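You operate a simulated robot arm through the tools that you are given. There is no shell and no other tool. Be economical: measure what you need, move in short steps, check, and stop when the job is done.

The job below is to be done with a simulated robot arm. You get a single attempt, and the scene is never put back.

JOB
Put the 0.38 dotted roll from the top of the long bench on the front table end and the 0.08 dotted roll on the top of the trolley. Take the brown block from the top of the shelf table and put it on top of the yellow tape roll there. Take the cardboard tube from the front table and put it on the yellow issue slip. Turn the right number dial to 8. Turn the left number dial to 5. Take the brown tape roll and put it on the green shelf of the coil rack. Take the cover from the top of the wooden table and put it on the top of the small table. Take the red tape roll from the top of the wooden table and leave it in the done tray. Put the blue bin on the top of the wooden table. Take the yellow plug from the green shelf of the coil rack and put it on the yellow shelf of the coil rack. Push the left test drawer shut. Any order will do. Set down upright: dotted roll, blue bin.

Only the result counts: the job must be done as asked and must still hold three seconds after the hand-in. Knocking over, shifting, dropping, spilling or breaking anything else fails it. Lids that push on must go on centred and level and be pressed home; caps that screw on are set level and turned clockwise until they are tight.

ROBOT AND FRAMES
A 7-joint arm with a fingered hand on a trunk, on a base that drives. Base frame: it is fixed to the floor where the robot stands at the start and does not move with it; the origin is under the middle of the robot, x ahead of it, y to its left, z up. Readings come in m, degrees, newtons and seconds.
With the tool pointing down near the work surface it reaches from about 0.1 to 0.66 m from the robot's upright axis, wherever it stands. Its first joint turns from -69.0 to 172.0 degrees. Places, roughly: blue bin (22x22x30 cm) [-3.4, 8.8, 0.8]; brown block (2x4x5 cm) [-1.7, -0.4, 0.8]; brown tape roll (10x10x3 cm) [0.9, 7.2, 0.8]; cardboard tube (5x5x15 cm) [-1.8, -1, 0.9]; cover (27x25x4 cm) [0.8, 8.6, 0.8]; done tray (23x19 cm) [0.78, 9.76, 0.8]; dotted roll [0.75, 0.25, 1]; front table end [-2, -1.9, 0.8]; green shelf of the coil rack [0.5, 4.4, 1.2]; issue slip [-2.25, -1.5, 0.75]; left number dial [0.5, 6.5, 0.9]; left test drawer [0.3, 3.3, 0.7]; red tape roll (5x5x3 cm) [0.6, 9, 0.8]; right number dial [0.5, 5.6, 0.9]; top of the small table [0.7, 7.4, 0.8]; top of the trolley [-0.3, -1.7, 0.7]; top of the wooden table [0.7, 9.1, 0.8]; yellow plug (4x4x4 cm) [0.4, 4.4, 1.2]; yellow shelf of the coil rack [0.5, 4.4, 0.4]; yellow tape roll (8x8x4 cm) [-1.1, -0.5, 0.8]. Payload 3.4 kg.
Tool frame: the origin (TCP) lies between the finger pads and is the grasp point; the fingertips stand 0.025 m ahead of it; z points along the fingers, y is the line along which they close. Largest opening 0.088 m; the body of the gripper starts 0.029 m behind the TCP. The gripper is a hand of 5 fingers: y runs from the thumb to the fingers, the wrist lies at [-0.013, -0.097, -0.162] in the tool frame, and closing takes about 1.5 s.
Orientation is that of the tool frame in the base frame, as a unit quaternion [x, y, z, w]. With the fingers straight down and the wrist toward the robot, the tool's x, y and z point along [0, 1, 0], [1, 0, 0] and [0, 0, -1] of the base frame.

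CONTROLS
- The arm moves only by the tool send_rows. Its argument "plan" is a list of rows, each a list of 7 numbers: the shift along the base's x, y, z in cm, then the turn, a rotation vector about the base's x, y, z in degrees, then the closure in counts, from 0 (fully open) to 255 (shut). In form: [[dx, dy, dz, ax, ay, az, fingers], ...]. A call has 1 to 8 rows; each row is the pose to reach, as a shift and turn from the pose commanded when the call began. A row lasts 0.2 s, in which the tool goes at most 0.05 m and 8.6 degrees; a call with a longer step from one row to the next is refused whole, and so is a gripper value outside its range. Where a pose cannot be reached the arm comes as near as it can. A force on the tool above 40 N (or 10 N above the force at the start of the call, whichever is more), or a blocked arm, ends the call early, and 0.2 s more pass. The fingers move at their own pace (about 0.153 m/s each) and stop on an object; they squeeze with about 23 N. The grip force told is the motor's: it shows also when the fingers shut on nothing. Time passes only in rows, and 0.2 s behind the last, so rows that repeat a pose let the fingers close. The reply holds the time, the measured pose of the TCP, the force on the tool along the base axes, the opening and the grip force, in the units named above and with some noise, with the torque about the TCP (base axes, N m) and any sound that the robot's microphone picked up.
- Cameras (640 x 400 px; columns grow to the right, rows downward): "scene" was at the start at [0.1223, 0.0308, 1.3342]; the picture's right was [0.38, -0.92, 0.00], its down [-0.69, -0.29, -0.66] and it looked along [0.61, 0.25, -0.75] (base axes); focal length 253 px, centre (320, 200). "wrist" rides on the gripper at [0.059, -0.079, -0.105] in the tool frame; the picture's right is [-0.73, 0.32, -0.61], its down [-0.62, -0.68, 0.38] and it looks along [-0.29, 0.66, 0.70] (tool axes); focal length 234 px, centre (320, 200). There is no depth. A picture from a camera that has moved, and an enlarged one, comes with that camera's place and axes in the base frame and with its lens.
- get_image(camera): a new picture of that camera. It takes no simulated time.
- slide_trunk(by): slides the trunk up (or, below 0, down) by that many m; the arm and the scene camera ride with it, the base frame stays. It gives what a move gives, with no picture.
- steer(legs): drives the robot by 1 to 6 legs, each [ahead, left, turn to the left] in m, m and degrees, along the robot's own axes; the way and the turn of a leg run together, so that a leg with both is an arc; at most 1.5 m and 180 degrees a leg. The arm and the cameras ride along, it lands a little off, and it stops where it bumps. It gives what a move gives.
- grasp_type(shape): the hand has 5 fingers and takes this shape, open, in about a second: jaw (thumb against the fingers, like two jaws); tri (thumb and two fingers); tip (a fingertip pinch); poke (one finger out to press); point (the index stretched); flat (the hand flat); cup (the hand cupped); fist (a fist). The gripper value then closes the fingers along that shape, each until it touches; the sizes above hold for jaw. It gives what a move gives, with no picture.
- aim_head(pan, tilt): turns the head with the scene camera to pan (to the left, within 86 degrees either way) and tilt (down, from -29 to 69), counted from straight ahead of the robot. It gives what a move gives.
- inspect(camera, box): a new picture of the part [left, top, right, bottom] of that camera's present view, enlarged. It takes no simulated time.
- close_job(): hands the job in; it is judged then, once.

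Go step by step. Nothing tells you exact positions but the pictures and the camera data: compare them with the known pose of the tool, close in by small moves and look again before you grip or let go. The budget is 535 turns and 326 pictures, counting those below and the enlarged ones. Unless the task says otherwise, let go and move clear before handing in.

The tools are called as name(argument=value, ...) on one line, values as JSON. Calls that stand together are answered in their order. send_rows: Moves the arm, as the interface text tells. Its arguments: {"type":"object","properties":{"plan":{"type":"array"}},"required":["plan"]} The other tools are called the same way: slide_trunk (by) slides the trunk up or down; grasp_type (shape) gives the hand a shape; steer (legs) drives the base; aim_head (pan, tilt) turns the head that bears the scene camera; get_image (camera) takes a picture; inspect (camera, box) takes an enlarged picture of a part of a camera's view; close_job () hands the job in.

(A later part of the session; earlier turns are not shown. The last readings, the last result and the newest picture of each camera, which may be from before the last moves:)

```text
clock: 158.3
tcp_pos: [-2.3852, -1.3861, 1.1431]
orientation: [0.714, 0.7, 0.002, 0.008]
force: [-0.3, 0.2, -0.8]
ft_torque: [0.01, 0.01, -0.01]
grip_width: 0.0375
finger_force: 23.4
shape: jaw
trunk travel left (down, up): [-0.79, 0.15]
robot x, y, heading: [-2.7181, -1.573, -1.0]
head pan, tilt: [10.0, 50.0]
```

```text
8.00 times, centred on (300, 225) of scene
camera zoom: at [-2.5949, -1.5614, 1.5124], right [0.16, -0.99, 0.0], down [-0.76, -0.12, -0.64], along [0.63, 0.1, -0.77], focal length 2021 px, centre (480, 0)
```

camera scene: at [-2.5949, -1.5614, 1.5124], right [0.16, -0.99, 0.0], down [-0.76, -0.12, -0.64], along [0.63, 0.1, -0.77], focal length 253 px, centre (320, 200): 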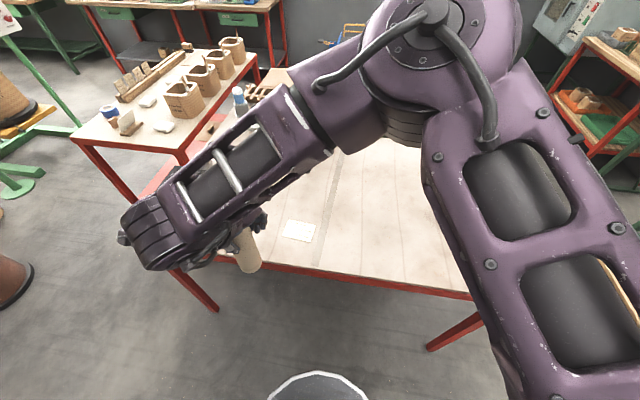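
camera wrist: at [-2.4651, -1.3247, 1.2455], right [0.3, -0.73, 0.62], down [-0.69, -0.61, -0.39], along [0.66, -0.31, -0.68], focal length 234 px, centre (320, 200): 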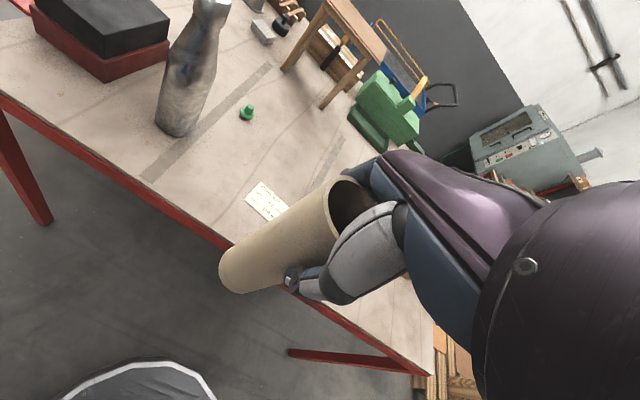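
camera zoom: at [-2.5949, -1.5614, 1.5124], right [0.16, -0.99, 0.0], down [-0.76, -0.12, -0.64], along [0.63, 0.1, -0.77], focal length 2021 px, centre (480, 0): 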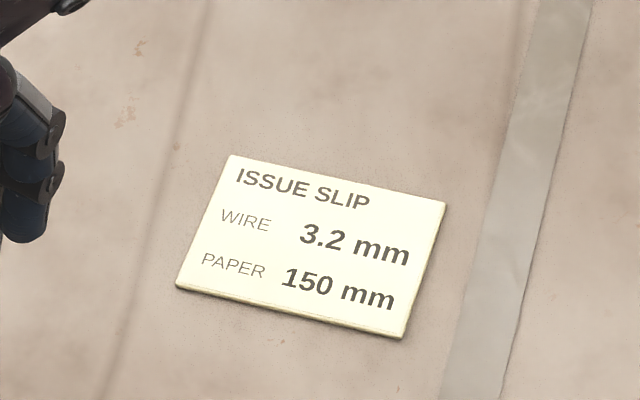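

The slip's centre is at about (-2.13, -1.412). Moving the tube over it at height.

send_rows(plan=[[4.5, -0.5, 0, 0, 0, 0, 255], [9, -1, 0, 0, 0, 0, 255], [13.5, -1.5, 0, 0, 0, 0, 255], [18, -2, -1, 0, 0, 0, 255], [22, -2.6, -3, 0, 0, 0, 255], [25.5, -2.6, -6, 0, 0, 0, 255], [25.5, -2.6, -10, 0, 0, 0, 255], [25.5, -2.6, -14, 0, 0, 0, 255]])

get_image(camera="scene")

get_image(camera="wrist")

```text
clock: 160.1
tcp_pos: [-2.1275, -1.4106, 1.0014]
orientation: [0.713, 0.701, 0.0, 0.008]
force: [-0.5, 0.5, -0.7]
ft_torque: [-0.03, 0.01, 0.02]
grip_width: 0.0374
finger_force: 23.4
shape: jaw
trunk travel left (down, up): [-0.79, 0.15]
robot x, y, heading: [-2.7226, -1.5719, -0.9]
head pan, tilt: [10.0, 50.0]
```

```text
254 pictures are left
camera scene: at [-2.5942, -1.5604, 1.5124], right [0.16, -0.99, 0.0], down [-0.76, -0.12, -0.64], along [0.63, 0.1, -0.77], focal length 253 px, centre (320, 200)
```

scene: 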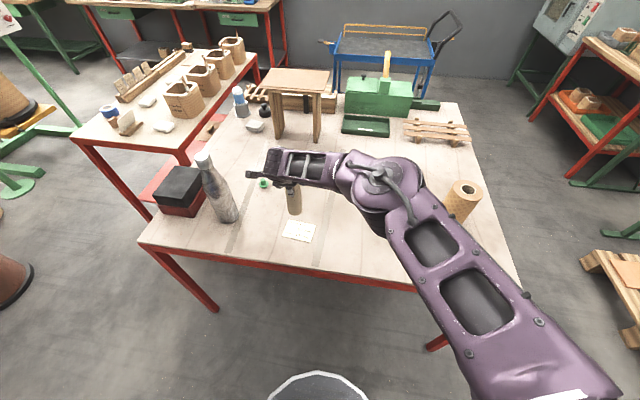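

```text
253 pictures are left
camera wrist: at [-2.2085, -1.3497, 1.1045], right [0.3, -0.73, 0.62], down [-0.69, -0.62, -0.39], along [0.66, -0.31, -0.68], focal length 234 px, centre (320, 200)
```

wrist: 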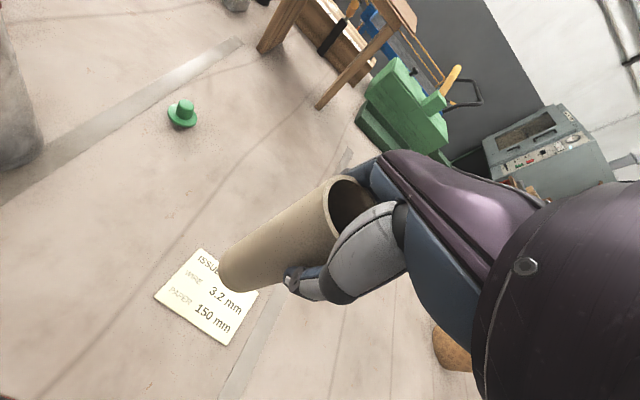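

send_rows(plan=[[-0.6, -0.3, -2, 0, 0, 0, 255], [-0.6, -0.3, -5, 0, 0, 0, 255], [-0.6, -0.3, -7, 0, 0, 0, 255], [-0.6, -0.3, -8.5, 0, 0, 0, 255], [-0.6, -0.3, -9.2, 0, 0, 0, 255], [-0.6, -0.3, -9.8, 0, 0, 0, 255], [-0.6, -0.3, -10.2, 0, 0, 0, 255]])

get_image(camera="wrist")

inspect(camera="scene", box=[240, 150, 400, 250])

```text
clock: 161.7
tcp_pos: [-2.1385, -1.4186, 0.9035]
orientation: [0.714, 0.7, 0.004, 0.01]
force: [1.4, 0.6, 9.2]
ft_torque: [0.03, -0.12, 0.03]
grip_width: 0.0377
finger_force: 22.2
shape: jaw
out of reach, approached as far as the arm can: row 6, 7
trunk travel left (down, up): [-0.79, 0.15]
robot x, y, heading: [-2.7207, -1.576, -0.8]
head pan, tilt: [10.0, 50.0]
```

```text
252 pictures are left
camera wrist: at [-2.2185, -1.3584, 1.0066], right [0.3, -0.73, 0.62], down [-0.69, -0.61, -0.39], along [0.66, -0.31, -0.68], focal length 234 px, centre (320, 200)
```

wrist: 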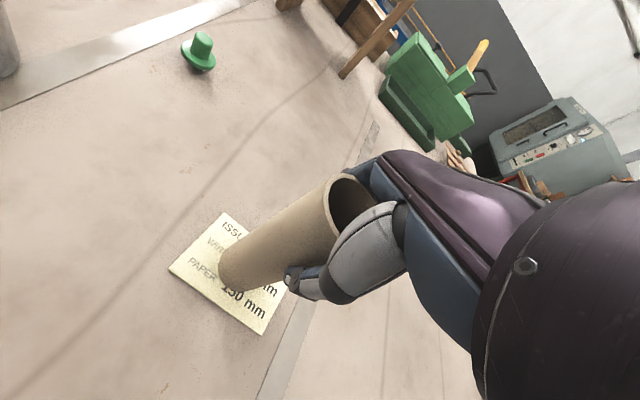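

```text
4.00 times, centred on (320, 200) of scene
camera zoom: at [-2.5969, -1.5613, 1.5128], right [0.16, -0.99, 0.0], down [-0.76, -0.12, -0.64], along [0.64, 0.1, -0.77], focal length 1010 px, centre (320, 200)
```

zoom: 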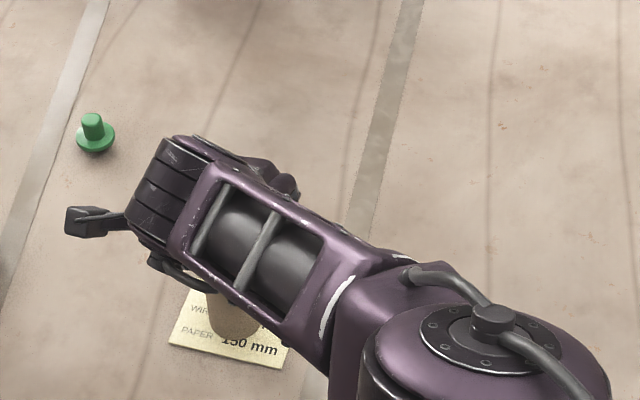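

The tube is centred on the slip and in contact. Releasing and lifting clear.

send_rows(plan=[[0, 0, 0.2, 0, 0, 0, 200], [0, 0, 0.2, 0, 0, 0, 100], [0, 0, 0.2, 0, 0, 0, 0], [0, 0, 0.2, 0, 0, 0, 0], [0, 0, 0.2, 0, 0, 0, 0]])

send_rows(plan=[[0, 0, 3, 0, 0, 0, 0], [0, 0, 7, 0, 0, 0, 0], [0, 0, 11, 0, 0, 0, 0], [0, 0, 15, 0, 0, 0, 0], [0, 0, 19, 0, 0, 0, 0], [-4, 1, 22, 0, 0, 0, 0], [-8, 2, 23, 0, 0, 0, 0]])

get_image(camera="wrist")

get_image(camera="scene")

```text
clock: 162.9
tcp_pos: [-2.1406, -1.4175, 0.9025]
orientation: [0.713, 0.701, 0.002, 0.008]
force: [0.7, 0.8, 0.6]
ft_torque: [0.02, 0.01, -0.03]
grip_width: 0.0878
finger_force: 0.1
shape: jaw
trunk travel left (down, up): [-0.79, 0.15]
robot x, y, heading: [-2.7237, -1.5722, -0.6]
head pan, tilt: [10.0, 50.0]
```

```text
refused: row 6 steps farther than a row can; nothing moved
```

```text
250 pictures are left
camera wrist: at [-2.2191, -1.3581, 1.0061], right [0.3, -0.73, 0.62], down [-0.69, -0.61, -0.39], along [0.66, -0.31, -0.68], focal length 234 px, centre (320, 200)
```

wrist: 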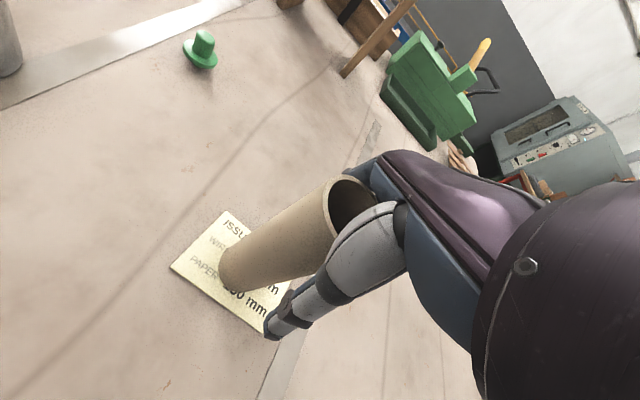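

```text
249 pictures are left
camera scene: at [-2.5947, -1.5611, 1.5123], right [0.16, -0.99, 0.0], down [-0.76, -0.12, -0.64], along [0.63, 0.1, -0.77], focal length 253 px, centre (320, 200)
```

scene: 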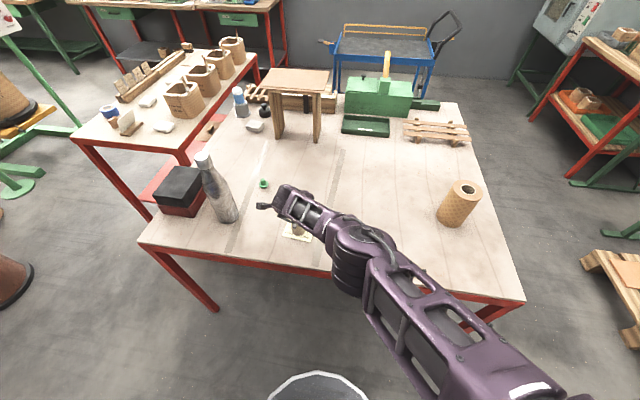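

send_rows(plan=[[0, 0, 3, 0, 0, 0, 0], [0, 0, 7, 0, 0, 0, 0], [0, 0, 11, 0, 0, 0, 0], [0, 0, 15, 0, 0, 0, 0], [0, 0, 19, 0, 0, 0, 0], [-3, 1, 21, 0, 0, 0, 0], [-7, 1.5, 22, 0, 0, 0, 0], [-11, 2, 22, 0, 0, 0, 0]])

send_rows(plan=[[-4, 0, 0, 0, 0, 0, 0], [-8, 0, 0, 0, 0, 0, 0], [-12, 0, 0, 0, 0, 0, 0], [-13.5, 1, 0, 0, 0, 0, 0]])

get_image(camera="scene")

```text
clock: 164.7
tcp_pos: [-2.2509, -1.3957, 1.1286]
orientation: [0.714, 0.7, 0.001, 0.009]
force: [0.3, -0.3, -0.2]
ft_torque: [-0.03, 0.0, -0.01]
grip_width: 0.0877
finger_force: 0.1
shape: jaw
trunk travel left (down, up): [-0.79, 0.15]
robot x, y, heading: [-2.7192, -1.572, -0.5]
head pan, tilt: [10.0, 50.0]
```

```text
clock: 165.7
tcp_pos: [-2.3864, -1.3884, 1.1227]
orientation: [0.713, 0.701, 0.001, 0.008]
force: [-0.1, 0.2, 0.4]
ft_torque: [-0.07, 0.0, 0.03]
grip_width: 0.0878
finger_force: 0.1
shape: jaw
trunk travel left (down, up): [-0.79, 0.15]
robot x, y, heading: [-2.7222, -1.575, -0.5]
head pan, tilt: [10.0, 50.0]
```

```text
248 pictures are left
camera scene: at [-2.5957, -1.56, 1.5124], right [0.16, -0.99, 0.0], down [-0.76, -0.13, -0.64], along [0.63, 0.1, -0.77], focal length 253 px, centre (320, 200)
```

scene: 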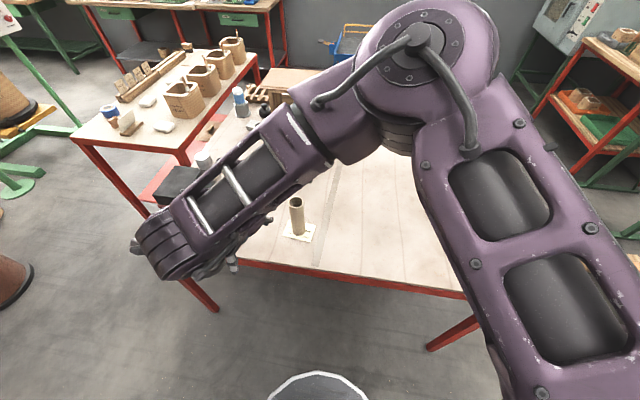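

The tube stands on the slip. Back north to the shelf table's west end for the brown block.

steer(legs=[[0, 1.0, 0.5], [0.5, 0, 0]])

get_image(camera="scene")

get_image(camera="wrist")

```text
clock: 173.5
tcp_pos: [-1.8757, -0.3675, 1.1235]
orientation: [0.713, 0.701, 0.002, 0.008]
force: [0.0, 0.3, 0.2]
ft_torque: [-0.03, 0.02, 0.0]
grip_width: 0.0879
finger_force: 0.1
shape: jaw
trunk travel left (down, up): [-0.79, 0.15]
robot x, y, heading: [-2.2107, -0.5538, -0.6]
head pan, tilt: [10.0, 50.0]
```

```text
247 pictures are left
camera scene: at [-2.085, -0.5394, 1.5124], right [0.16, -0.99, 0.0], down [-0.76, -0.13, -0.64], along [0.63, 0.11, -0.77], focal length 253 px, centre (320, 200)
```

scene: 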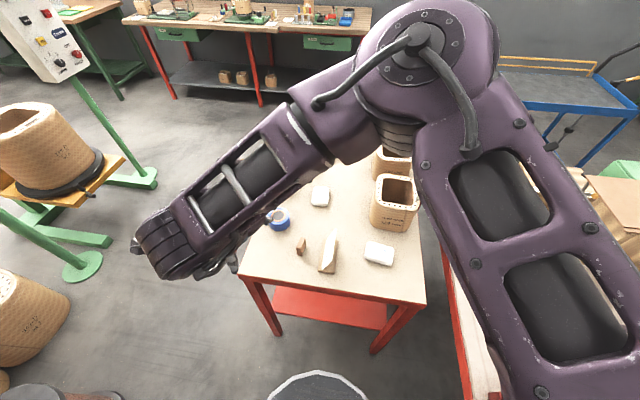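

```text
246 pictures are left
camera wrist: at [-1.9556, -0.3063, 1.2265], right [0.3, -0.73, 0.62], down [-0.69, -0.62, -0.39], along [0.66, -0.31, -0.68], focal length 234 px, centre (320, 200)
```

wrist: 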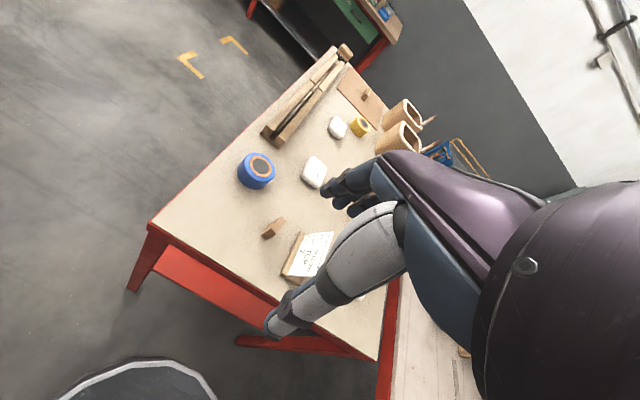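

inspect(camera="scene", box=[268, 205, 364, 275])

inspect(camera="wrist", box=[230, 180, 342, 285])

```text
5.71 times, centred on (316, 240) of scene
camera zoom: at [-2.085, -0.5394, 1.5124], right [0.16, -0.99, 0.0], down [-0.76, -0.13, -0.64], along [0.63, 0.11, -0.77], focal length 1443 px, centre (343, -29)
```

zoom: 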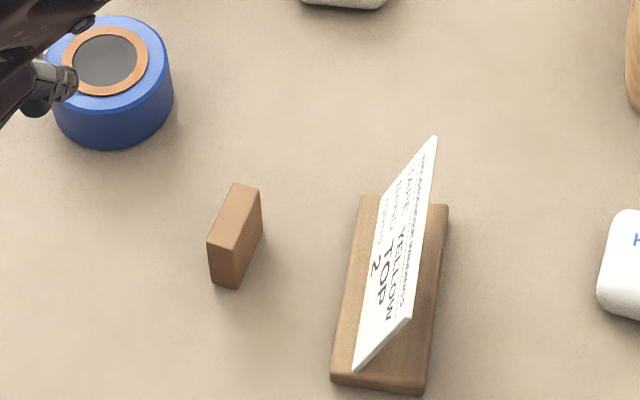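

```text
3.81 times, centred on (286, 232) of wrist
camera zoom: at [-1.9556, -0.3063, 1.2265], right [0.3, -0.73, 0.62], down [-0.69, -0.62, -0.39], along [0.66, -0.31, -0.68], focal length 892 px, centre (450, 76)
```

zoom: 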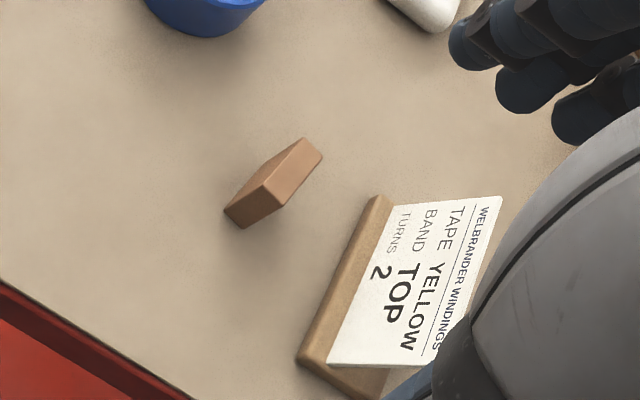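

I'll use the narrower thumb-and-two-finger shape for the small block, since the sign stands close by, and move above it.

grasp_type(shape="tri")

send_rows(plan=[[4, -1, -4, 0, 0, 0, 0], [8, -2, -7, 0, 0, 0, 0], [12, -3, -10, 0, 0, 0, 0], [16, -4.5, -12, 0, 0, 0, 0], [18.3, -5.5, -16, 0, 0, 0, 0], [18.3, -5.5, -19, 0, 0, 0, 0], [18.3, -5.5, -19, 0, 0, 0, 0]])

get_image(camera="wrist")

get_image(camera="scene")

```text
clock: 174.4
tcp_pos: [-1.8752, -0.3668, 1.1221]
orientation: [0.712, 0.702, 0.001, 0.008]
force: [-0.5, -0.1, -0.3]
ft_torque: [0.0, -0.01, -0.03]
grip_width: 0.0875
finger_force: 0.0
shape: tri
trunk travel left (down, up): [-0.79, 0.15]
robot x, y, heading: [-2.2109, -0.5542, -0.3]
head pan, tilt: [10.0, 50.0]
```

```text
refused: row 1 steps farther than a row can; nothing moved
```

```text
243 pictures are left
camera wrist: at [-1.9556, -0.3063, 1.2264], right [0.3, -0.73, 0.62], down [-0.69, -0.62, -0.39], along [0.66, -0.31, -0.68], focal length 234 px, centre (320, 200)
```

wrist: 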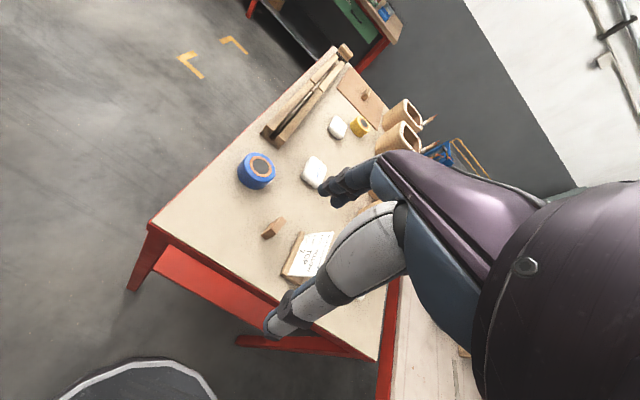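

```text
242 pictures are left
camera scene: at [-2.0849, -0.5394, 1.5124], right [0.16, -0.99, 0.0], down [-0.76, -0.13, -0.64], along [0.63, 0.11, -0.77], focal length 253 px, centre (320, 200)
```

scene: 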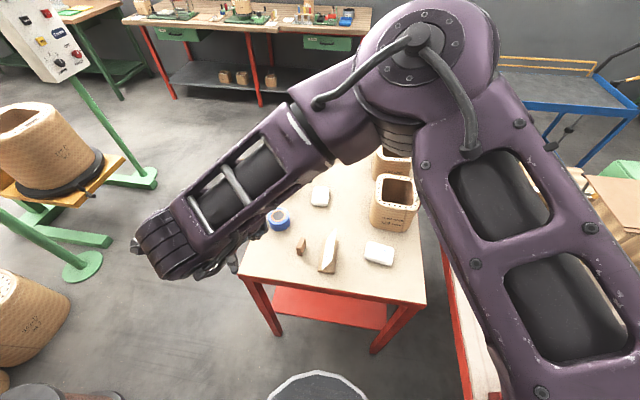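

send_rows(plan=[[3.5, -1, -2.5, 0, 0, 0, 0], [7, -2, -5, 0, 0, 0, 0], [10.5, -3, -7.5, 0, 0, 0, 0], [14, -4, -10, 0, 0, 0, 0], [17.5, -5, -12.5, 0, 0, 0, 0], [18.3, -5.5, -16, 0, 0, 0, 0], [18.3, -5.5, -19, 0, 0, 0, 0], [18.3, -5.5, -19, 0, 0, 0, 0]])

get_image(camera="wrist")

get_image(camera="scene")

```text
clock: 176.2
tcp_pos: [-1.6947, -0.4236, 0.9319]
orientation: [0.712, 0.702, 0.002, 0.008]
force: [-0.4, -0.4, -0.2]
ft_torque: [-0.02, -0.03, 0.01]
grip_width: 0.0877
finger_force: 0.1
shape: tri
trunk travel left (down, up): [-0.79, 0.15]
robot x, y, heading: [-2.2096, -0.5487, -0.8]
head pan, tilt: [10.0, 50.0]
```

```text
241 pictures are left
camera wrist: at [-1.7741, -0.3619, 1.0351], right [0.3, -0.73, 0.62], down [-0.69, -0.62, -0.39], along [0.66, -0.31, -0.68], focal length 234 px, centre (320, 200)
```

wrist: 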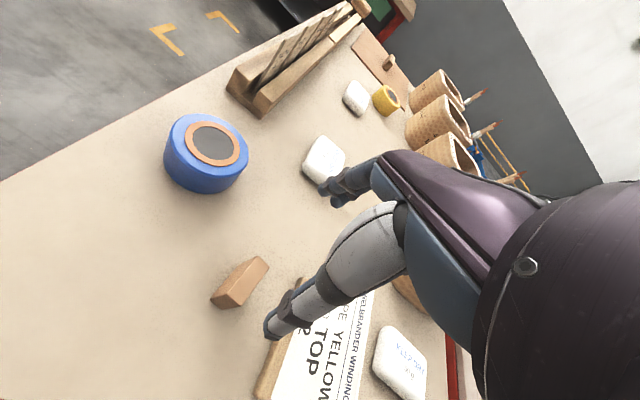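

```text
240 pictures are left
camera scene: at [-2.0849, -0.5395, 1.5124], right [0.16, -0.99, 0.0], down [-0.76, -0.13, -0.64], along [0.63, 0.11, -0.77], focal length 253 px, centre (320, 200)
```

scene: 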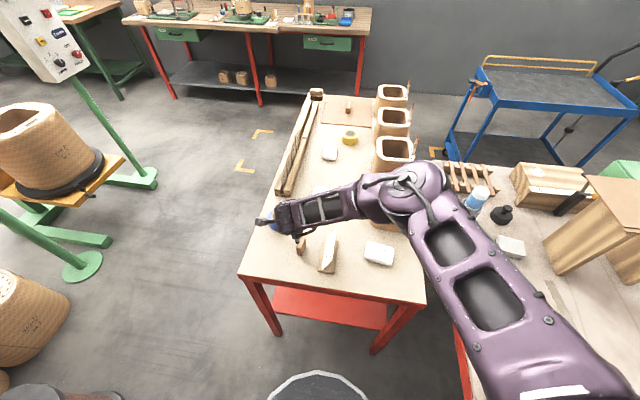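

inspect(camera="wrist", box=[190, 230, 334, 340])

inspect(camera="scene", box=[260, 190, 356, 270])

```text
3.64 times, centred on (262, 285) of wrist
camera zoom: at [-1.7741, -0.3619, 1.0351], right [0.3, -0.73, 0.62], down [-0.69, -0.62, -0.39], along [0.66, -0.31, -0.68], focal length 852 px, centre (531, -109)
```

zoom: 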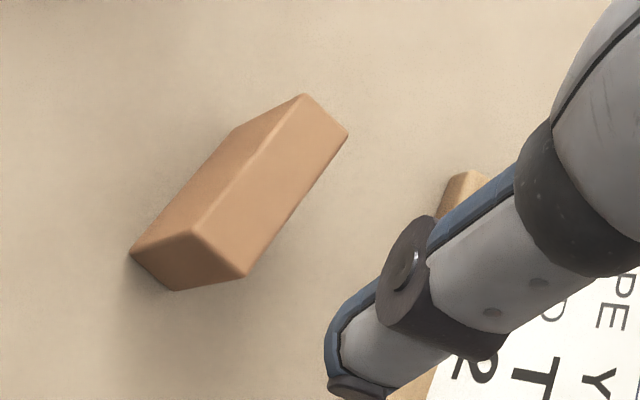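

```text
5.00 times, centred on (308, 230) of scene
camera zoom: at [-2.0849, -0.5395, 1.5124], right [0.16, -0.99, 0.0], down [-0.76, -0.13, -0.64], along [0.63, 0.11, -0.77], focal length 1263 px, centre (380, 50)
```

zoom: 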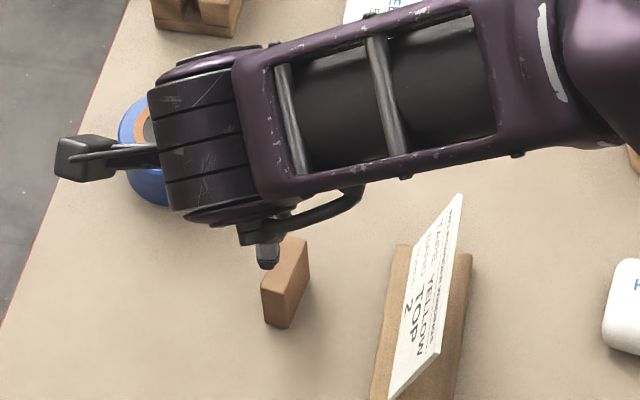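

Triangulating both views puts the block's top at about z 0.848 and its centre at (-1.714, -0.418), turned about -9°. I'll align, go down and grip it lengthwise.

send_rows(plan=[[-1, 0.3, -1, 0, 0, -4, 0], [-1.9, 0.6, -3, 0, 0, -9, 0], [-1.9, 0.6, -5, 0, 0, -9, 0], [-1.9, 0.6, -7, 0, 0, -9, 0], [-1.9, 0.6, -8.5, 0, 0, -9, 0], [-1.9, 0.6, -9.5, 0, 0, -9, 0], [-1.9, 0.6, -9.5, 0, 0, -9, 0]])

get_image(camera="wrist")

```text
clock: 177.8
tcp_pos: [-1.7112, -0.4148, 0.8394]
orientation: [0.766, 0.643, 0.001, 0.008]
force: [-0.1, -0.1, -0.8]
ft_torque: [-0.02, 0.0, 0.02]
grip_width: 0.0877
finger_force: 0.0
shape: tri
trunk travel left (down, up): [-0.79, 0.15]
robot x, y, heading: [-2.209, -0.5552, -0.7]
head pan, tilt: [10.0, 50.0]
```

```text
237 pictures are left
camera wrist: at [-1.7814, -0.3427, 0.9418], right [0.18, -0.76, 0.62], down [-0.77, -0.5, -0.39], along [0.61, -0.41, -0.68], focal length 234 px, centre (320, 200)
```

wrist: 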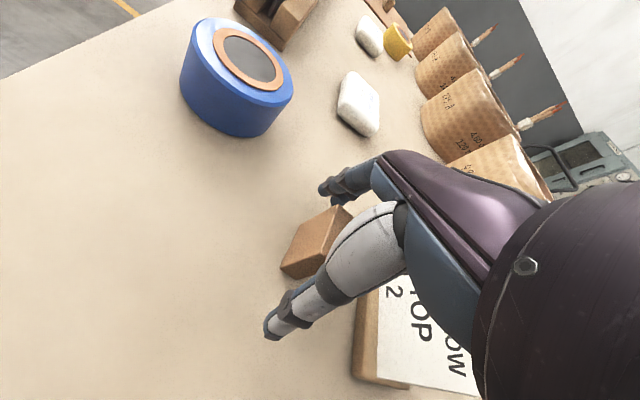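

send_rows(plan=[[0, 0, -0.3, 0, 0, 0, 255], [0, 0, -0.3, 0, 0, 0, 255], [0, 0, -0.3, 0, 0, 0, 255], [0, 0, -0.3, 0, 0, 0, 255], [0, 0, -0.3, 0, 0, 0, 255], [0, 0, -0.3, 0, 0, 0, 255], [0, 0, -0.3, 0, 0, 0, 255]])

send_rows(plan=[[0, 0, 2, 0, 0, 0, 255], [0, 0, 5, 0, 0, 0, 255], [0, 0, 9, 0, 0, 0, 255], [0, 0, 13, 0, 0, 0, 255], [0, 0, 17, 0, 0, 0, 255]])

get_image(camera="wrist")

```text
clock: 179.4
tcp_pos: [-1.7105, -0.4146, 0.8359]
orientation: [0.766, 0.643, 0.001, 0.008]
force: [-0.9, -0.2, 1.6]
ft_torque: [-0.05, 0.0, 0.0]
grip_width: 0.0303
finger_force: 23.1
shape: tri
trunk travel left (down, up): [-0.79, 0.15]
robot x, y, heading: [-2.2141, -0.5524, -0.6]
head pan, tilt: [10.0, 50.0]
```

```text
clock: 180.6
tcp_pos: [-1.7083, -0.4156, 1.0066]
orientation: [0.765, 0.644, 0.001, 0.008]
force: [0.0, -0.1, -0.5]
ft_torque: [0.01, -0.01, -0.01]
grip_width: 0.0296
finger_force: 23.5
shape: tri
trunk travel left (down, up): [-0.79, 0.15]
robot x, y, heading: [-2.2089, -0.5554, -0.5]
head pan, tilt: [10.0, 50.0]
```

```text
236 pictures are left
camera wrist: at [-1.7777, -0.3429, 1.1095], right [0.19, -0.76, 0.62], down [-0.77, -0.5, -0.39], along [0.61, -0.41, -0.68], focal length 234 px, centre (320, 200)
```

wrist: 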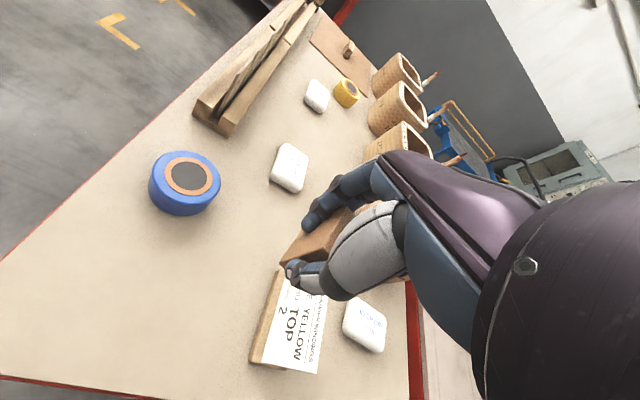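

The block is held. Before choosing the way to the north side I'll look at the spool near the table corner.

aim_head(pan=80, tilt=50)

get_image(camera="scene")

```text
clock: 182.0
tcp_pos: [-1.7077, -0.4155, 1.0052]
orientation: [0.765, 0.644, 0.001, 0.009]
force: [0.2, -0.8, -0.2]
ft_torque: [-0.04, -0.03, 0.0]
grip_width: 0.0298
finger_force: 23.3
shape: tri
trunk travel left (down, up): [-0.79, 0.15]
robot x, y, heading: [-2.2094, -0.5492, -0.2]
head pan, tilt: [80.0, 50.0]
```

```text
235 pictures are left
camera scene: at [-2.1463, -0.4763, 1.5124], right [0.98, -0.18, 0.0], down [-0.14, -0.75, -0.64], along [0.12, 0.63, -0.77], focal length 253 px, centre (320, 200)
```

scene: 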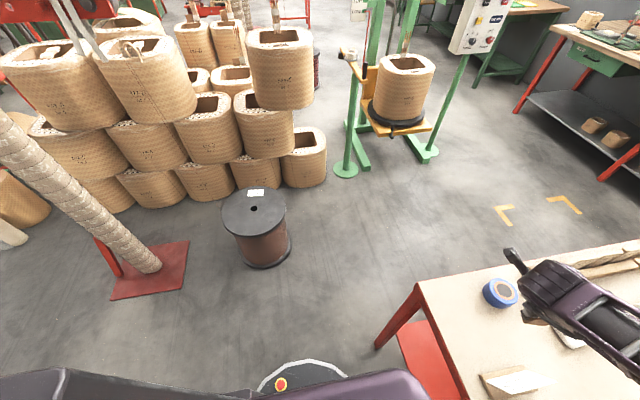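

The gap past the spool is about 0.66 m, enough for the 0.54 m base if I go diagonally. Driving through, then to the table's north side.

send_rows(plan=[[0, 0, 3, 0, 0, 3, 255], [-3, 0, 6, 0, 0, 6, 255], [-7, 1, 7, 0, 0, 9, 255], [-11, 2, 7, 0, 0, 9, 255]])

steer(legs=[[0, 0.384, 0], [0.418, 0.357, 0]])

```text
clock: 183.0
tcp_pos: [-1.8203, -0.3936, 1.0746]
orientation: [0.713, 0.701, 0.001, 0.009]
force: [-0.5, 0.1, -0.7]
ft_torque: [-0.01, -0.03, 0.01]
grip_width: 0.0298
finger_force: 22.9
shape: tri
trunk travel left (down, up): [-0.79, 0.15]
robot x, y, heading: [-2.2086, -0.5521, -0.7]
head pan, tilt: [80.0, 50.0]
```

```text
clock: 188.2
tcp_pos: [-1.3715, 0.3143, 1.0756]
orientation: [0.72, 0.693, 0.001, 0.008]
force: [0.5, 0.1, -0.3]
ft_torque: [-0.01, 0.01, -0.03]
grip_width: 0.0295
finger_force: 23.2
shape: tri
trunk travel left (down, up): [-0.79, 0.15]
robot x, y, heading: [-1.7691, 0.166, -2.0]
head pan, tilt: [80.0, 50.0]
```

steer(legs=[[0.573, -0.06, 0], [0, 0, -88]])

aim_head(pan=0, tilt=55)

get_image(camera="scene")

get_image(camera="wrist")

```text
clock: 195.2
tcp_pos: [-1.0242, -0.3069, 1.0754]
orientation: [1.0, 0.001, -0.004, 0.006]
force: [0.7, -0.3, -0.5]
ft_torque: [0.0, -0.03, 0.01]
grip_width: 0.0294
finger_force: 23.0
shape: tri
trunk travel left (down, up): [-0.79, 0.15]
robot x, y, heading: [-1.1864, 0.0802, -89.4]
head pan, tilt: [80.0, 50.0]
```

```text
clock: 196.8
tcp_pos: [-1.0243, -0.3062, 1.0747]
orientation: [1.0, 0.001, -0.005, 0.007]
force: [-0.4, 0.3, 0.2]
ft_torque: [0.0, -0.01, 0.02]
grip_width: 0.0297
finger_force: 23.0
shape: tri
trunk travel left (down, up): [-0.79, 0.15]
robot x, y, heading: [-1.192, 0.0831, -89.4]
head pan, tilt: [0.0, 55.0]
```

```text
234 pictures are left
camera scene: at [-1.1878, -0.0387, 1.5059], right [-1.0, -0.01, 0.0], down [-0.01, 0.82, -0.57], along [0.01, -0.57, -0.82], focal length 253 px, centre (320, 200)
```

scene: 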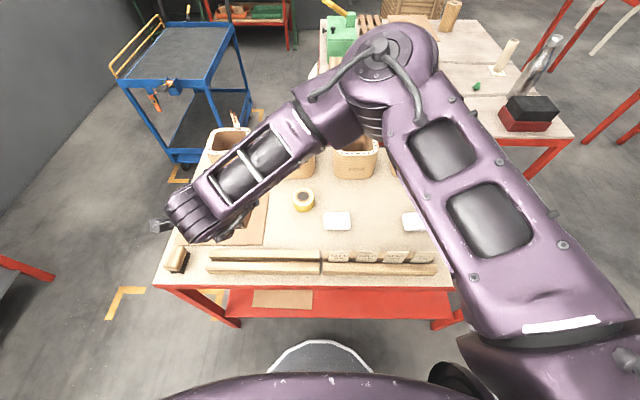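

```text
233 pictures are left
camera wrist: at [-0.966, -0.2265, 1.1779], right [-0.72, -0.32, 0.62], down [-0.63, 0.67, -0.39], along [-0.29, -0.67, -0.68], focal length 234 px, centre (320, 200)
```

wrist: 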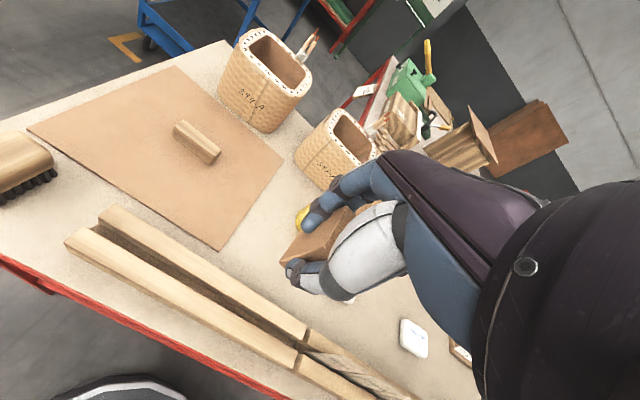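

inspect(camera="scene", box=[279, 180, 327, 218])

```text
10.53 times, centred on (303, 199) of scene
camera zoom: at [-1.1878, -0.0387, 1.5059], right [-1.0, -0.01, 0.0], down [-0.01, 0.82, -0.57], along [0.01, -0.57, -0.82], focal length 2659 px, centre (499, 210)
```

zoom: 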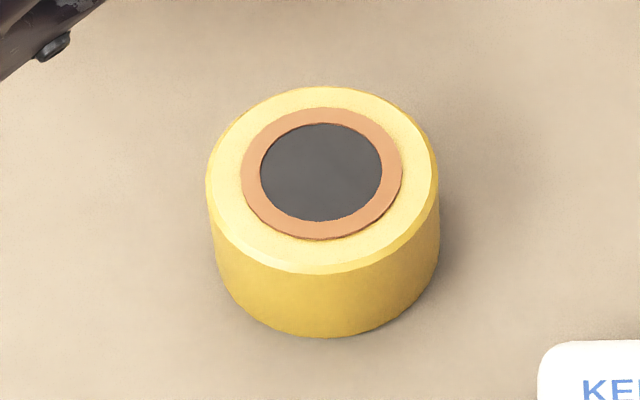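

The tape roll's centre is only painted, so its top is flat, at about (-1.125, -0.52). Moving the block above it.

send_rows(plan=[[-2, -4, -1, 0, 0, 0, 255], [-4, -8, -2, 0, 0, 0, 255], [-6, -12, -4, 0, 0, 0, 255], [-8, -16, -6, 0, 0, 0, 255], [-9, -19, -8.5, 0, 0, 0, 255], [-10, -21.3, -11, 0, 0, 0, 255], [-10, -21.3, -12.5, 0, 0, 0, 255], [-10, -21.3, -12.5, 0, 0, 0, 255]])

get_image(camera="scene")

get_image(camera="wrist")

```text
clock: 198.6
tcp_pos: [-1.1254, -0.5181, 0.9497]
orientation: [1.0, 0.003, -0.004, 0.007]
force: [0.5, 0.1, -0.1]
ft_torque: [-0.01, -0.02, -0.02]
grip_width: 0.0294
finger_force: 23.2
shape: tri
trunk travel left (down, up): [-0.79, 0.15]
robot x, y, heading: [-1.1892, 0.0805, -89.5]
head pan, tilt: [0.0, 55.0]
```

```text
231 pictures are left
camera scene: at [-1.188, -0.0387, 1.5059], right [-1.0, -0.01, 0.0], down [-0.01, 0.82, -0.57], along [0.01, -0.57, -0.82], focal length 253 px, centre (320, 200)
```

scene: 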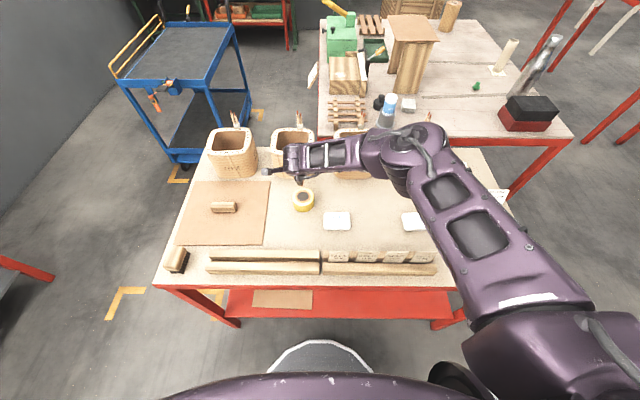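

```text
230 pictures are left
camera wrist: at [-1.0667, -0.4386, 1.0519], right [-0.72, -0.32, 0.62], down [-0.63, 0.67, -0.39], along [-0.29, -0.67, -0.68], focal length 234 px, centre (320, 200)
```

wrist: 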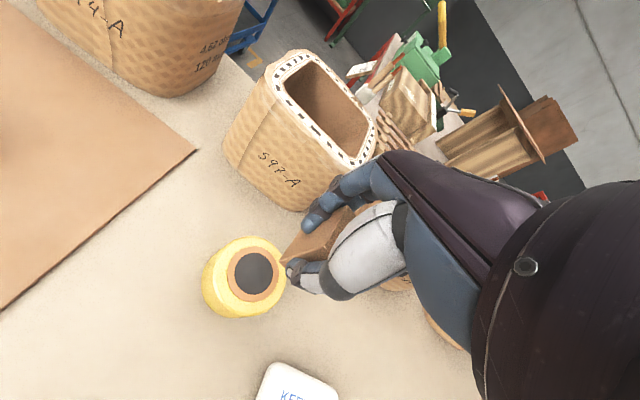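

send_rows(plan=[[-0.1, 0.3, -2, 0, 0, 0, 255], [-0.1, 0.3, -4, 0, 0, 0, 255], [-0.1, 0.3, -5.5, 0, 0, 0, 255], [-0.1, 0.3, -6.2, 0, 0, 0, 255], [-0.1, 0.3, -6.6, 0, 0, 0, 255], [-0.1, 0.3, -7, 0, 0, 0, 255], [-0.1, 0.3, -7.3, 0, 0, 0, 255]])

get_image(camera="wrist")

inspect(camera="scene", box=[255, 130, 367, 220])

```text
clock: 200.2
tcp_pos: [-1.1238, -0.5171, 0.8767]
orientation: [1.0, 0.002, -0.004, 0.007]
force: [-0.6, -1.6, 1.5]
ft_torque: [-0.08, -0.03, 0.02]
grip_width: 0.0293
finger_force: 23.3
shape: tri
trunk travel left (down, up): [-0.79, 0.15]
robot x, y, heading: [-1.1859, 0.0849, -89.3]
head pan, tilt: [0.0, 55.0]
```

```text
229 pictures are left
camera wrist: at [-1.066, -0.4356, 0.9802], right [-0.72, -0.32, 0.62], down [-0.63, 0.67, -0.39], along [-0.29, -0.67, -0.68], focal length 234 px, centre (320, 200)
```

wrist: 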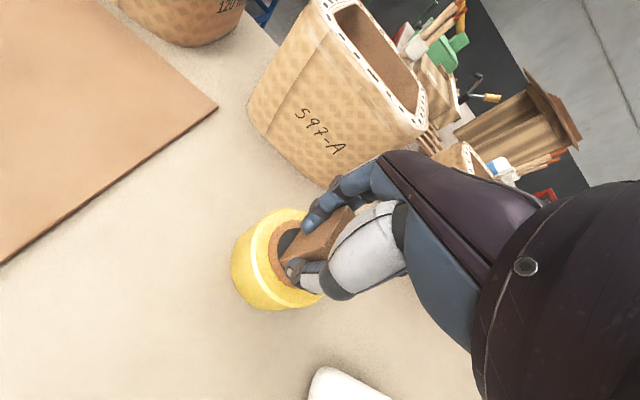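

```text
4.44 times, centred on (311, 175) of scene
camera zoom: at [-1.1879, -0.038, 1.506], right [-1.0, -0.01, 0.0], down [-0.01, 0.82, -0.57], along [0.01, -0.57, -0.82], focal length 1123 px, centre (360, 311)
```

zoom: 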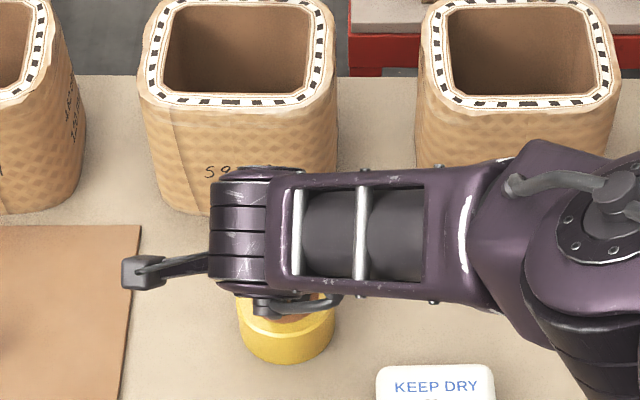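

send_rows(plan=[[0, 0, -0.3, 0, 0, 0, 255], [0, 0, -0.6, 0, 0, 0, 255], [0, 0, -0.8, 0, 0, 0, 255]])

```text
clock: 200.9
tcp_pos: [-1.1244, -0.5156, 0.8725]
orientation: [1.0, 0.001, -0.004, 0.01]
force: [2.4, 0.0, 25.9]
ft_torque: [-0.18, 0.04, 0.06]
grip_width: 0.0315
finger_force: 22.5
shape: tri
trunk travel left (down, up): [-0.79, 0.15]
robot x, y, heading: [-1.1902, 0.082, -89.5]
head pan, tilt: [0.0, 55.0]
```

send_rows(plan=[[0, 0, 0.5, 0, 0, 0, 255], [0, 0, 0.5, 0, 0, 0, 220], [0, 0, 0.5, 0, 0, 0, 190], [0, 0, 0.5, 0, 0, 0, 150], [0, 0, 0.5, 0, 0, 0, 60], [0, 0, 0.5, 0, 0, 0, 0], [0, 0, 0.5, 0, 0, 0, 0]])

send_rows(plan=[[0, 0, 2, 0, 0, 0, 0], [0, 0, 5, 0, 0, 0, 0], [0, 0, 9, 0, 0, 0, 0], [0, 0, 13, 0, 0, 0, 0], [0, 0, 17, 0, 0, 0, 0]])

get_image(camera="wrist")

inspect(camera="scene", box=[255, 130, 367, 220])

```text
clock: 202.6
tcp_pos: [-1.125, -0.5176, 0.8742]
orientation: [1.0, 0.002, -0.004, 0.007]
force: [-0.1, 0.8, -0.6]
ft_torque: [-0.02, -0.03, -0.01]
grip_width: 0.0879
finger_force: 0.2
shape: tri
trunk travel left (down, up): [-0.79, 0.15]
robot x, y, heading: [-1.1898, 0.0842, -89.2]
head pan, tilt: [0.0, 55.0]
```

```text
clock: 203.8
tcp_pos: [-1.1249, -0.5133, 1.0452]
orientation: [1.0, 0.002, -0.004, 0.006]
force: [0.5, -0.5, 0.1]
ft_torque: [-0.02, -0.02, -0.01]
grip_width: 0.0877
finger_force: 0.1
shape: tri
trunk travel left (down, up): [-0.79, 0.15]
robot x, y, heading: [-1.1877, 0.0818, -89.3]
head pan, tilt: [0.0, 55.0]
```

```text
227 pictures are left
camera wrist: at [-1.0666, -0.4335, 1.147], right [-0.72, -0.32, 0.62], down [-0.63, 0.67, -0.39], along [-0.29, -0.67, -0.68], focal length 234 px, centre (320, 200)
```

wrist: 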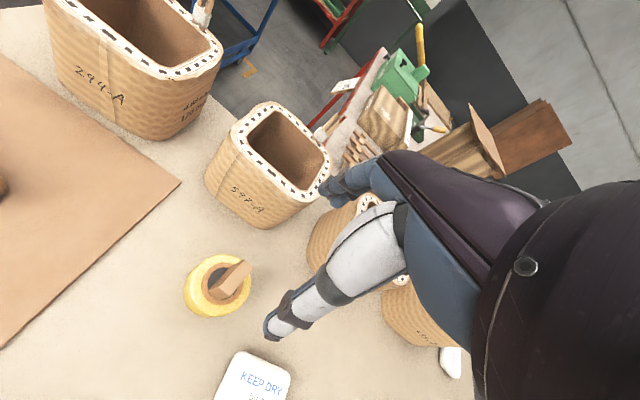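

```text
4.44 times, centred on (311, 175) of scene
camera zoom: at [-1.1882, -0.038, 1.5059], right [-1.0, -0.01, 0.0], down [-0.01, 0.82, -0.57], along [0.01, -0.57, -0.82], focal length 1123 px, centre (360, 311)
```

zoom: 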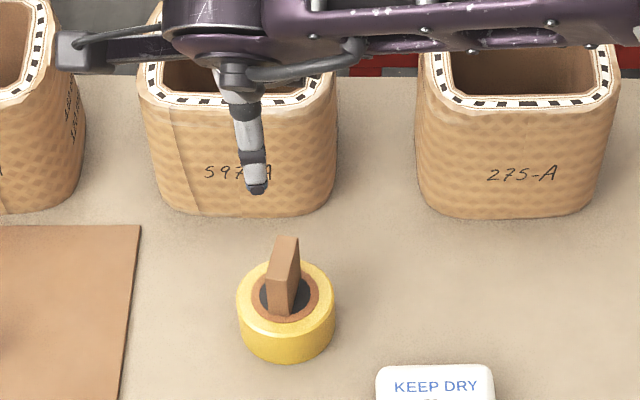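

The block stands centred on the yellow roll. Next is the 0.08 roll; I'll retract, turn and drive back to the bench in front of it.

grasp_type(shape="jaw")

send_rows(plan=[[1, 4, 2, 0, 0, 0, 0], [3, 8, 4, 0, 0, 0, 0], [5, 12, 6, 0, 0, 0, 0], [7, 16, 7, 0, 0, 0, 0], [9, 20, 7, 0, 0, 0, 0], [11, 24, 7, 0, 0, 0, 0], [12.5, 26, 7, 0, 0, 0, 0]])

steer(legs=[[0, 0, 89.5], [1.08, 0, 0], [0, 0.67, 0]])

aim_head(pan=15, tilt=45)

get_image(camera="scene")

get_image(camera="wrist")

```text
clock: 204.7
tcp_pos: [-1.1251, -0.5138, 1.0427]
orientation: [1.0, 0.002, -0.005, 0.007]
force: [-1.2, 0.6, 0.3]
ft_torque: [0.02, 0.03, 0.01]
grip_width: 0.0879
finger_force: 0.1
shape: jaw
trunk travel left (down, up): [-0.79, 0.15]
robot x, y, heading: [-1.1909, 0.087, -89.5]
head pan, tilt: [0.0, 55.0]
```

```text
clock: 206.2
tcp_pos: [-1.0032, -0.2547, 1.1112]
orientation: [1.0, 0.001, -0.004, 0.007]
force: [-0.4, 0.6, 0.4]
ft_torque: [-0.01, -0.02, -0.02]
grip_width: 0.0879
finger_force: 0.0
shape: jaw
trunk travel left (down, up): [-0.79, 0.15]
robot x, y, heading: [-1.1867, 0.0816, -89.2]
head pan, tilt: [0.0, 55.0]
```

```text
clock: 218.9
tcp_pos: [0.245, 0.918, 1.112]
orientation: [0.71, 0.704, 0.002, 0.008]
force: [-0.4, 0.7, 0.0]
ft_torque: [0.02, 0.0, -0.03]
grip_width: 0.0883
finger_force: 0.1
shape: jaw
trunk travel left (down, up): [-0.79, 0.15]
robot x, y, heading: [-0.094, 0.7347, 0.0]
head pan, tilt: [0.0, 55.0]
```

```text
clock: 219.7
tcp_pos: [0.2452, 0.9174, 1.1123]
orientation: [0.711, 0.703, 0.002, 0.008]
force: [0.1, -0.1, -0.3]
ft_torque: [0.02, -0.05, 0.02]
grip_width: 0.088
finger_force: 0.1
shape: jaw
trunk travel left (down, up): [-0.79, 0.15]
robot x, y, heading: [-0.0958, 0.7324, -0.2]
head pan, tilt: [15.0, 45.0]
```

```text
225 pictures are left
camera scene: at [0.0341, 0.7563, 1.5193], right [0.26, -0.97, 0.0], down [-0.68, -0.18, -0.71], along [0.68, 0.18, -0.71], focal length 253 px, centre (320, 200)
```

scene: 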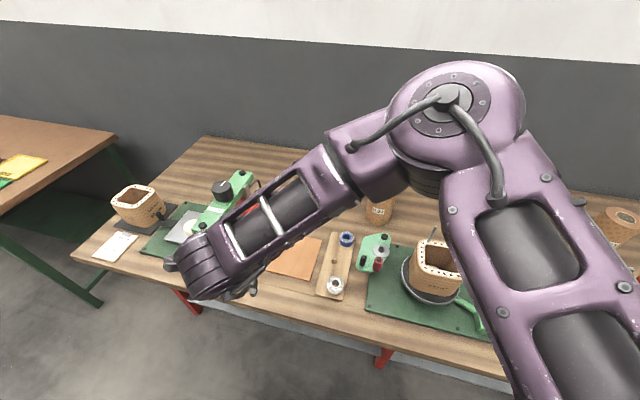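

```text
224 pictures are left
camera wrist: at [0.1653, 0.9775, 1.2148], right [0.31, -0.72, 0.62], down [-0.68, -0.62, -0.39], along [0.66, -0.3, -0.68], focal length 234 px, centre (320, 200)
```

wrist: 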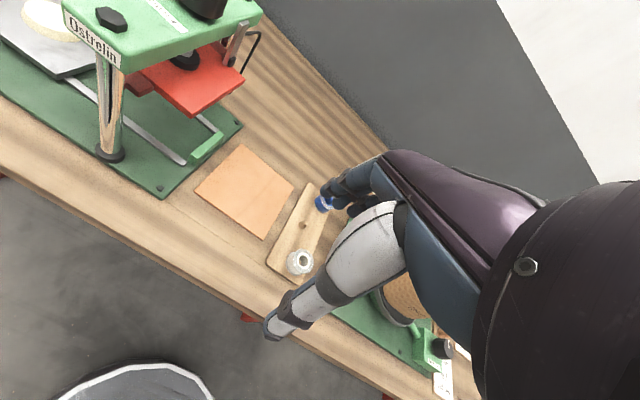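

steer(legs=[[0.07, 0.03, 0]])

send_rows(plan=[[4, -1, 1, 0, 0, 0, 0], [8, -3, 2, 0, 0, 0, 0], [12, -5, 3, 0, 0, 0, 0], [16, -7, 3, 0, 0, 0, 0], [19, -9, 3, 0, 0, 0, 0], [19, -9, 3, 0, 0, 0, 0]])

get_image(camera="scene")

get_image(camera="wrist")

```text
clock: 220.7
tcp_pos: [0.3163, 0.9452, 1.1118]
orientation: [0.711, 0.703, 0.002, 0.008]
force: [0.0, 0.0, -0.7]
ft_torque: [0.05, 0.0, -0.01]
grip_width: 0.0879
finger_force: 0.0
shape: jaw
trunk travel left (down, up): [-0.79, 0.15]
robot x, y, heading: [-0.0237, 0.7621, -0.4]
head pan, tilt: [15.0, 45.0]
```

```text
clock: 222.1
tcp_pos: [0.506, 0.8568, 1.1406]
orientation: [0.711, 0.703, 0.002, 0.007]
force: [0.6, -0.1, -0.3]
ft_torque: [0.02, -0.03, 0.0]
grip_width: 0.088
finger_force: 0.1
shape: jaw
trunk travel left (down, up): [-0.79, 0.15]
robot x, y, heading: [-0.0233, 0.7616, -0.1]
head pan, tilt: [15.0, 45.0]
```

```text
223 pictures are left
camera scene: at [0.1047, 0.7861, 1.5194], right [0.25, -0.97, 0.0], down [-0.68, -0.18, -0.71], along [0.68, 0.18, -0.71], focal length 253 px, centre (320, 200)
```

scene: 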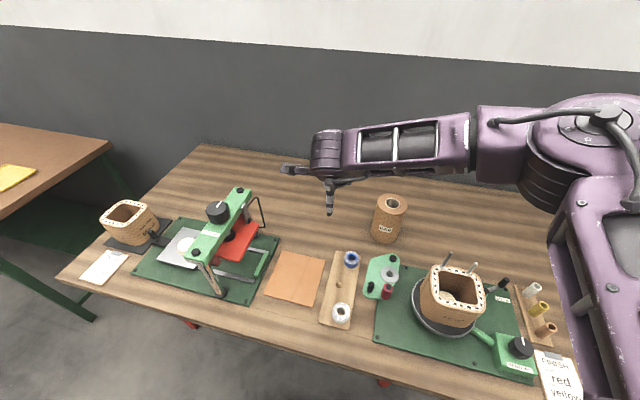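

```text
222 pictures are left
camera wrist: at [0.4256, 0.9167, 1.2441], right [0.31, -0.72, 0.62], down [-0.68, -0.62, -0.39], along [0.66, -0.3, -0.68], focal length 234 px, centre (320, 200)
```

wrist: 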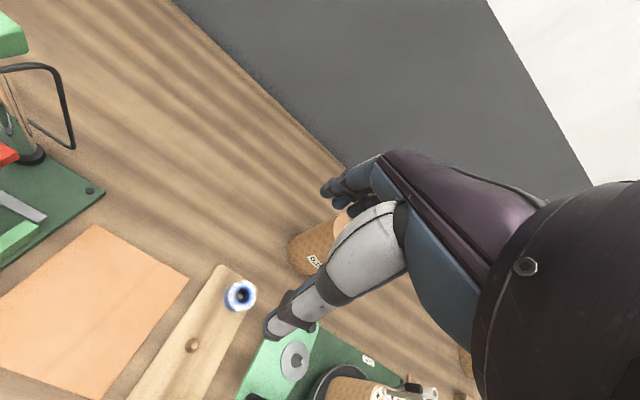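

inspect(camera="scene", box=[350, 185, 430, 250])

```text
6.15 times, centred on (390, 218) of scene
camera zoom: at [0.1047, 0.7861, 1.5194], right [0.25, -0.97, 0.0], down [-0.68, -0.18, -0.71], along [0.68, 0.18, -0.71], focal length 1554 px, centre (-111, 92)
```

zoom: 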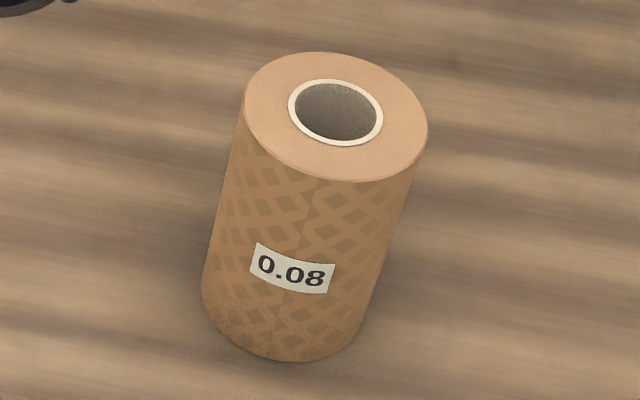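

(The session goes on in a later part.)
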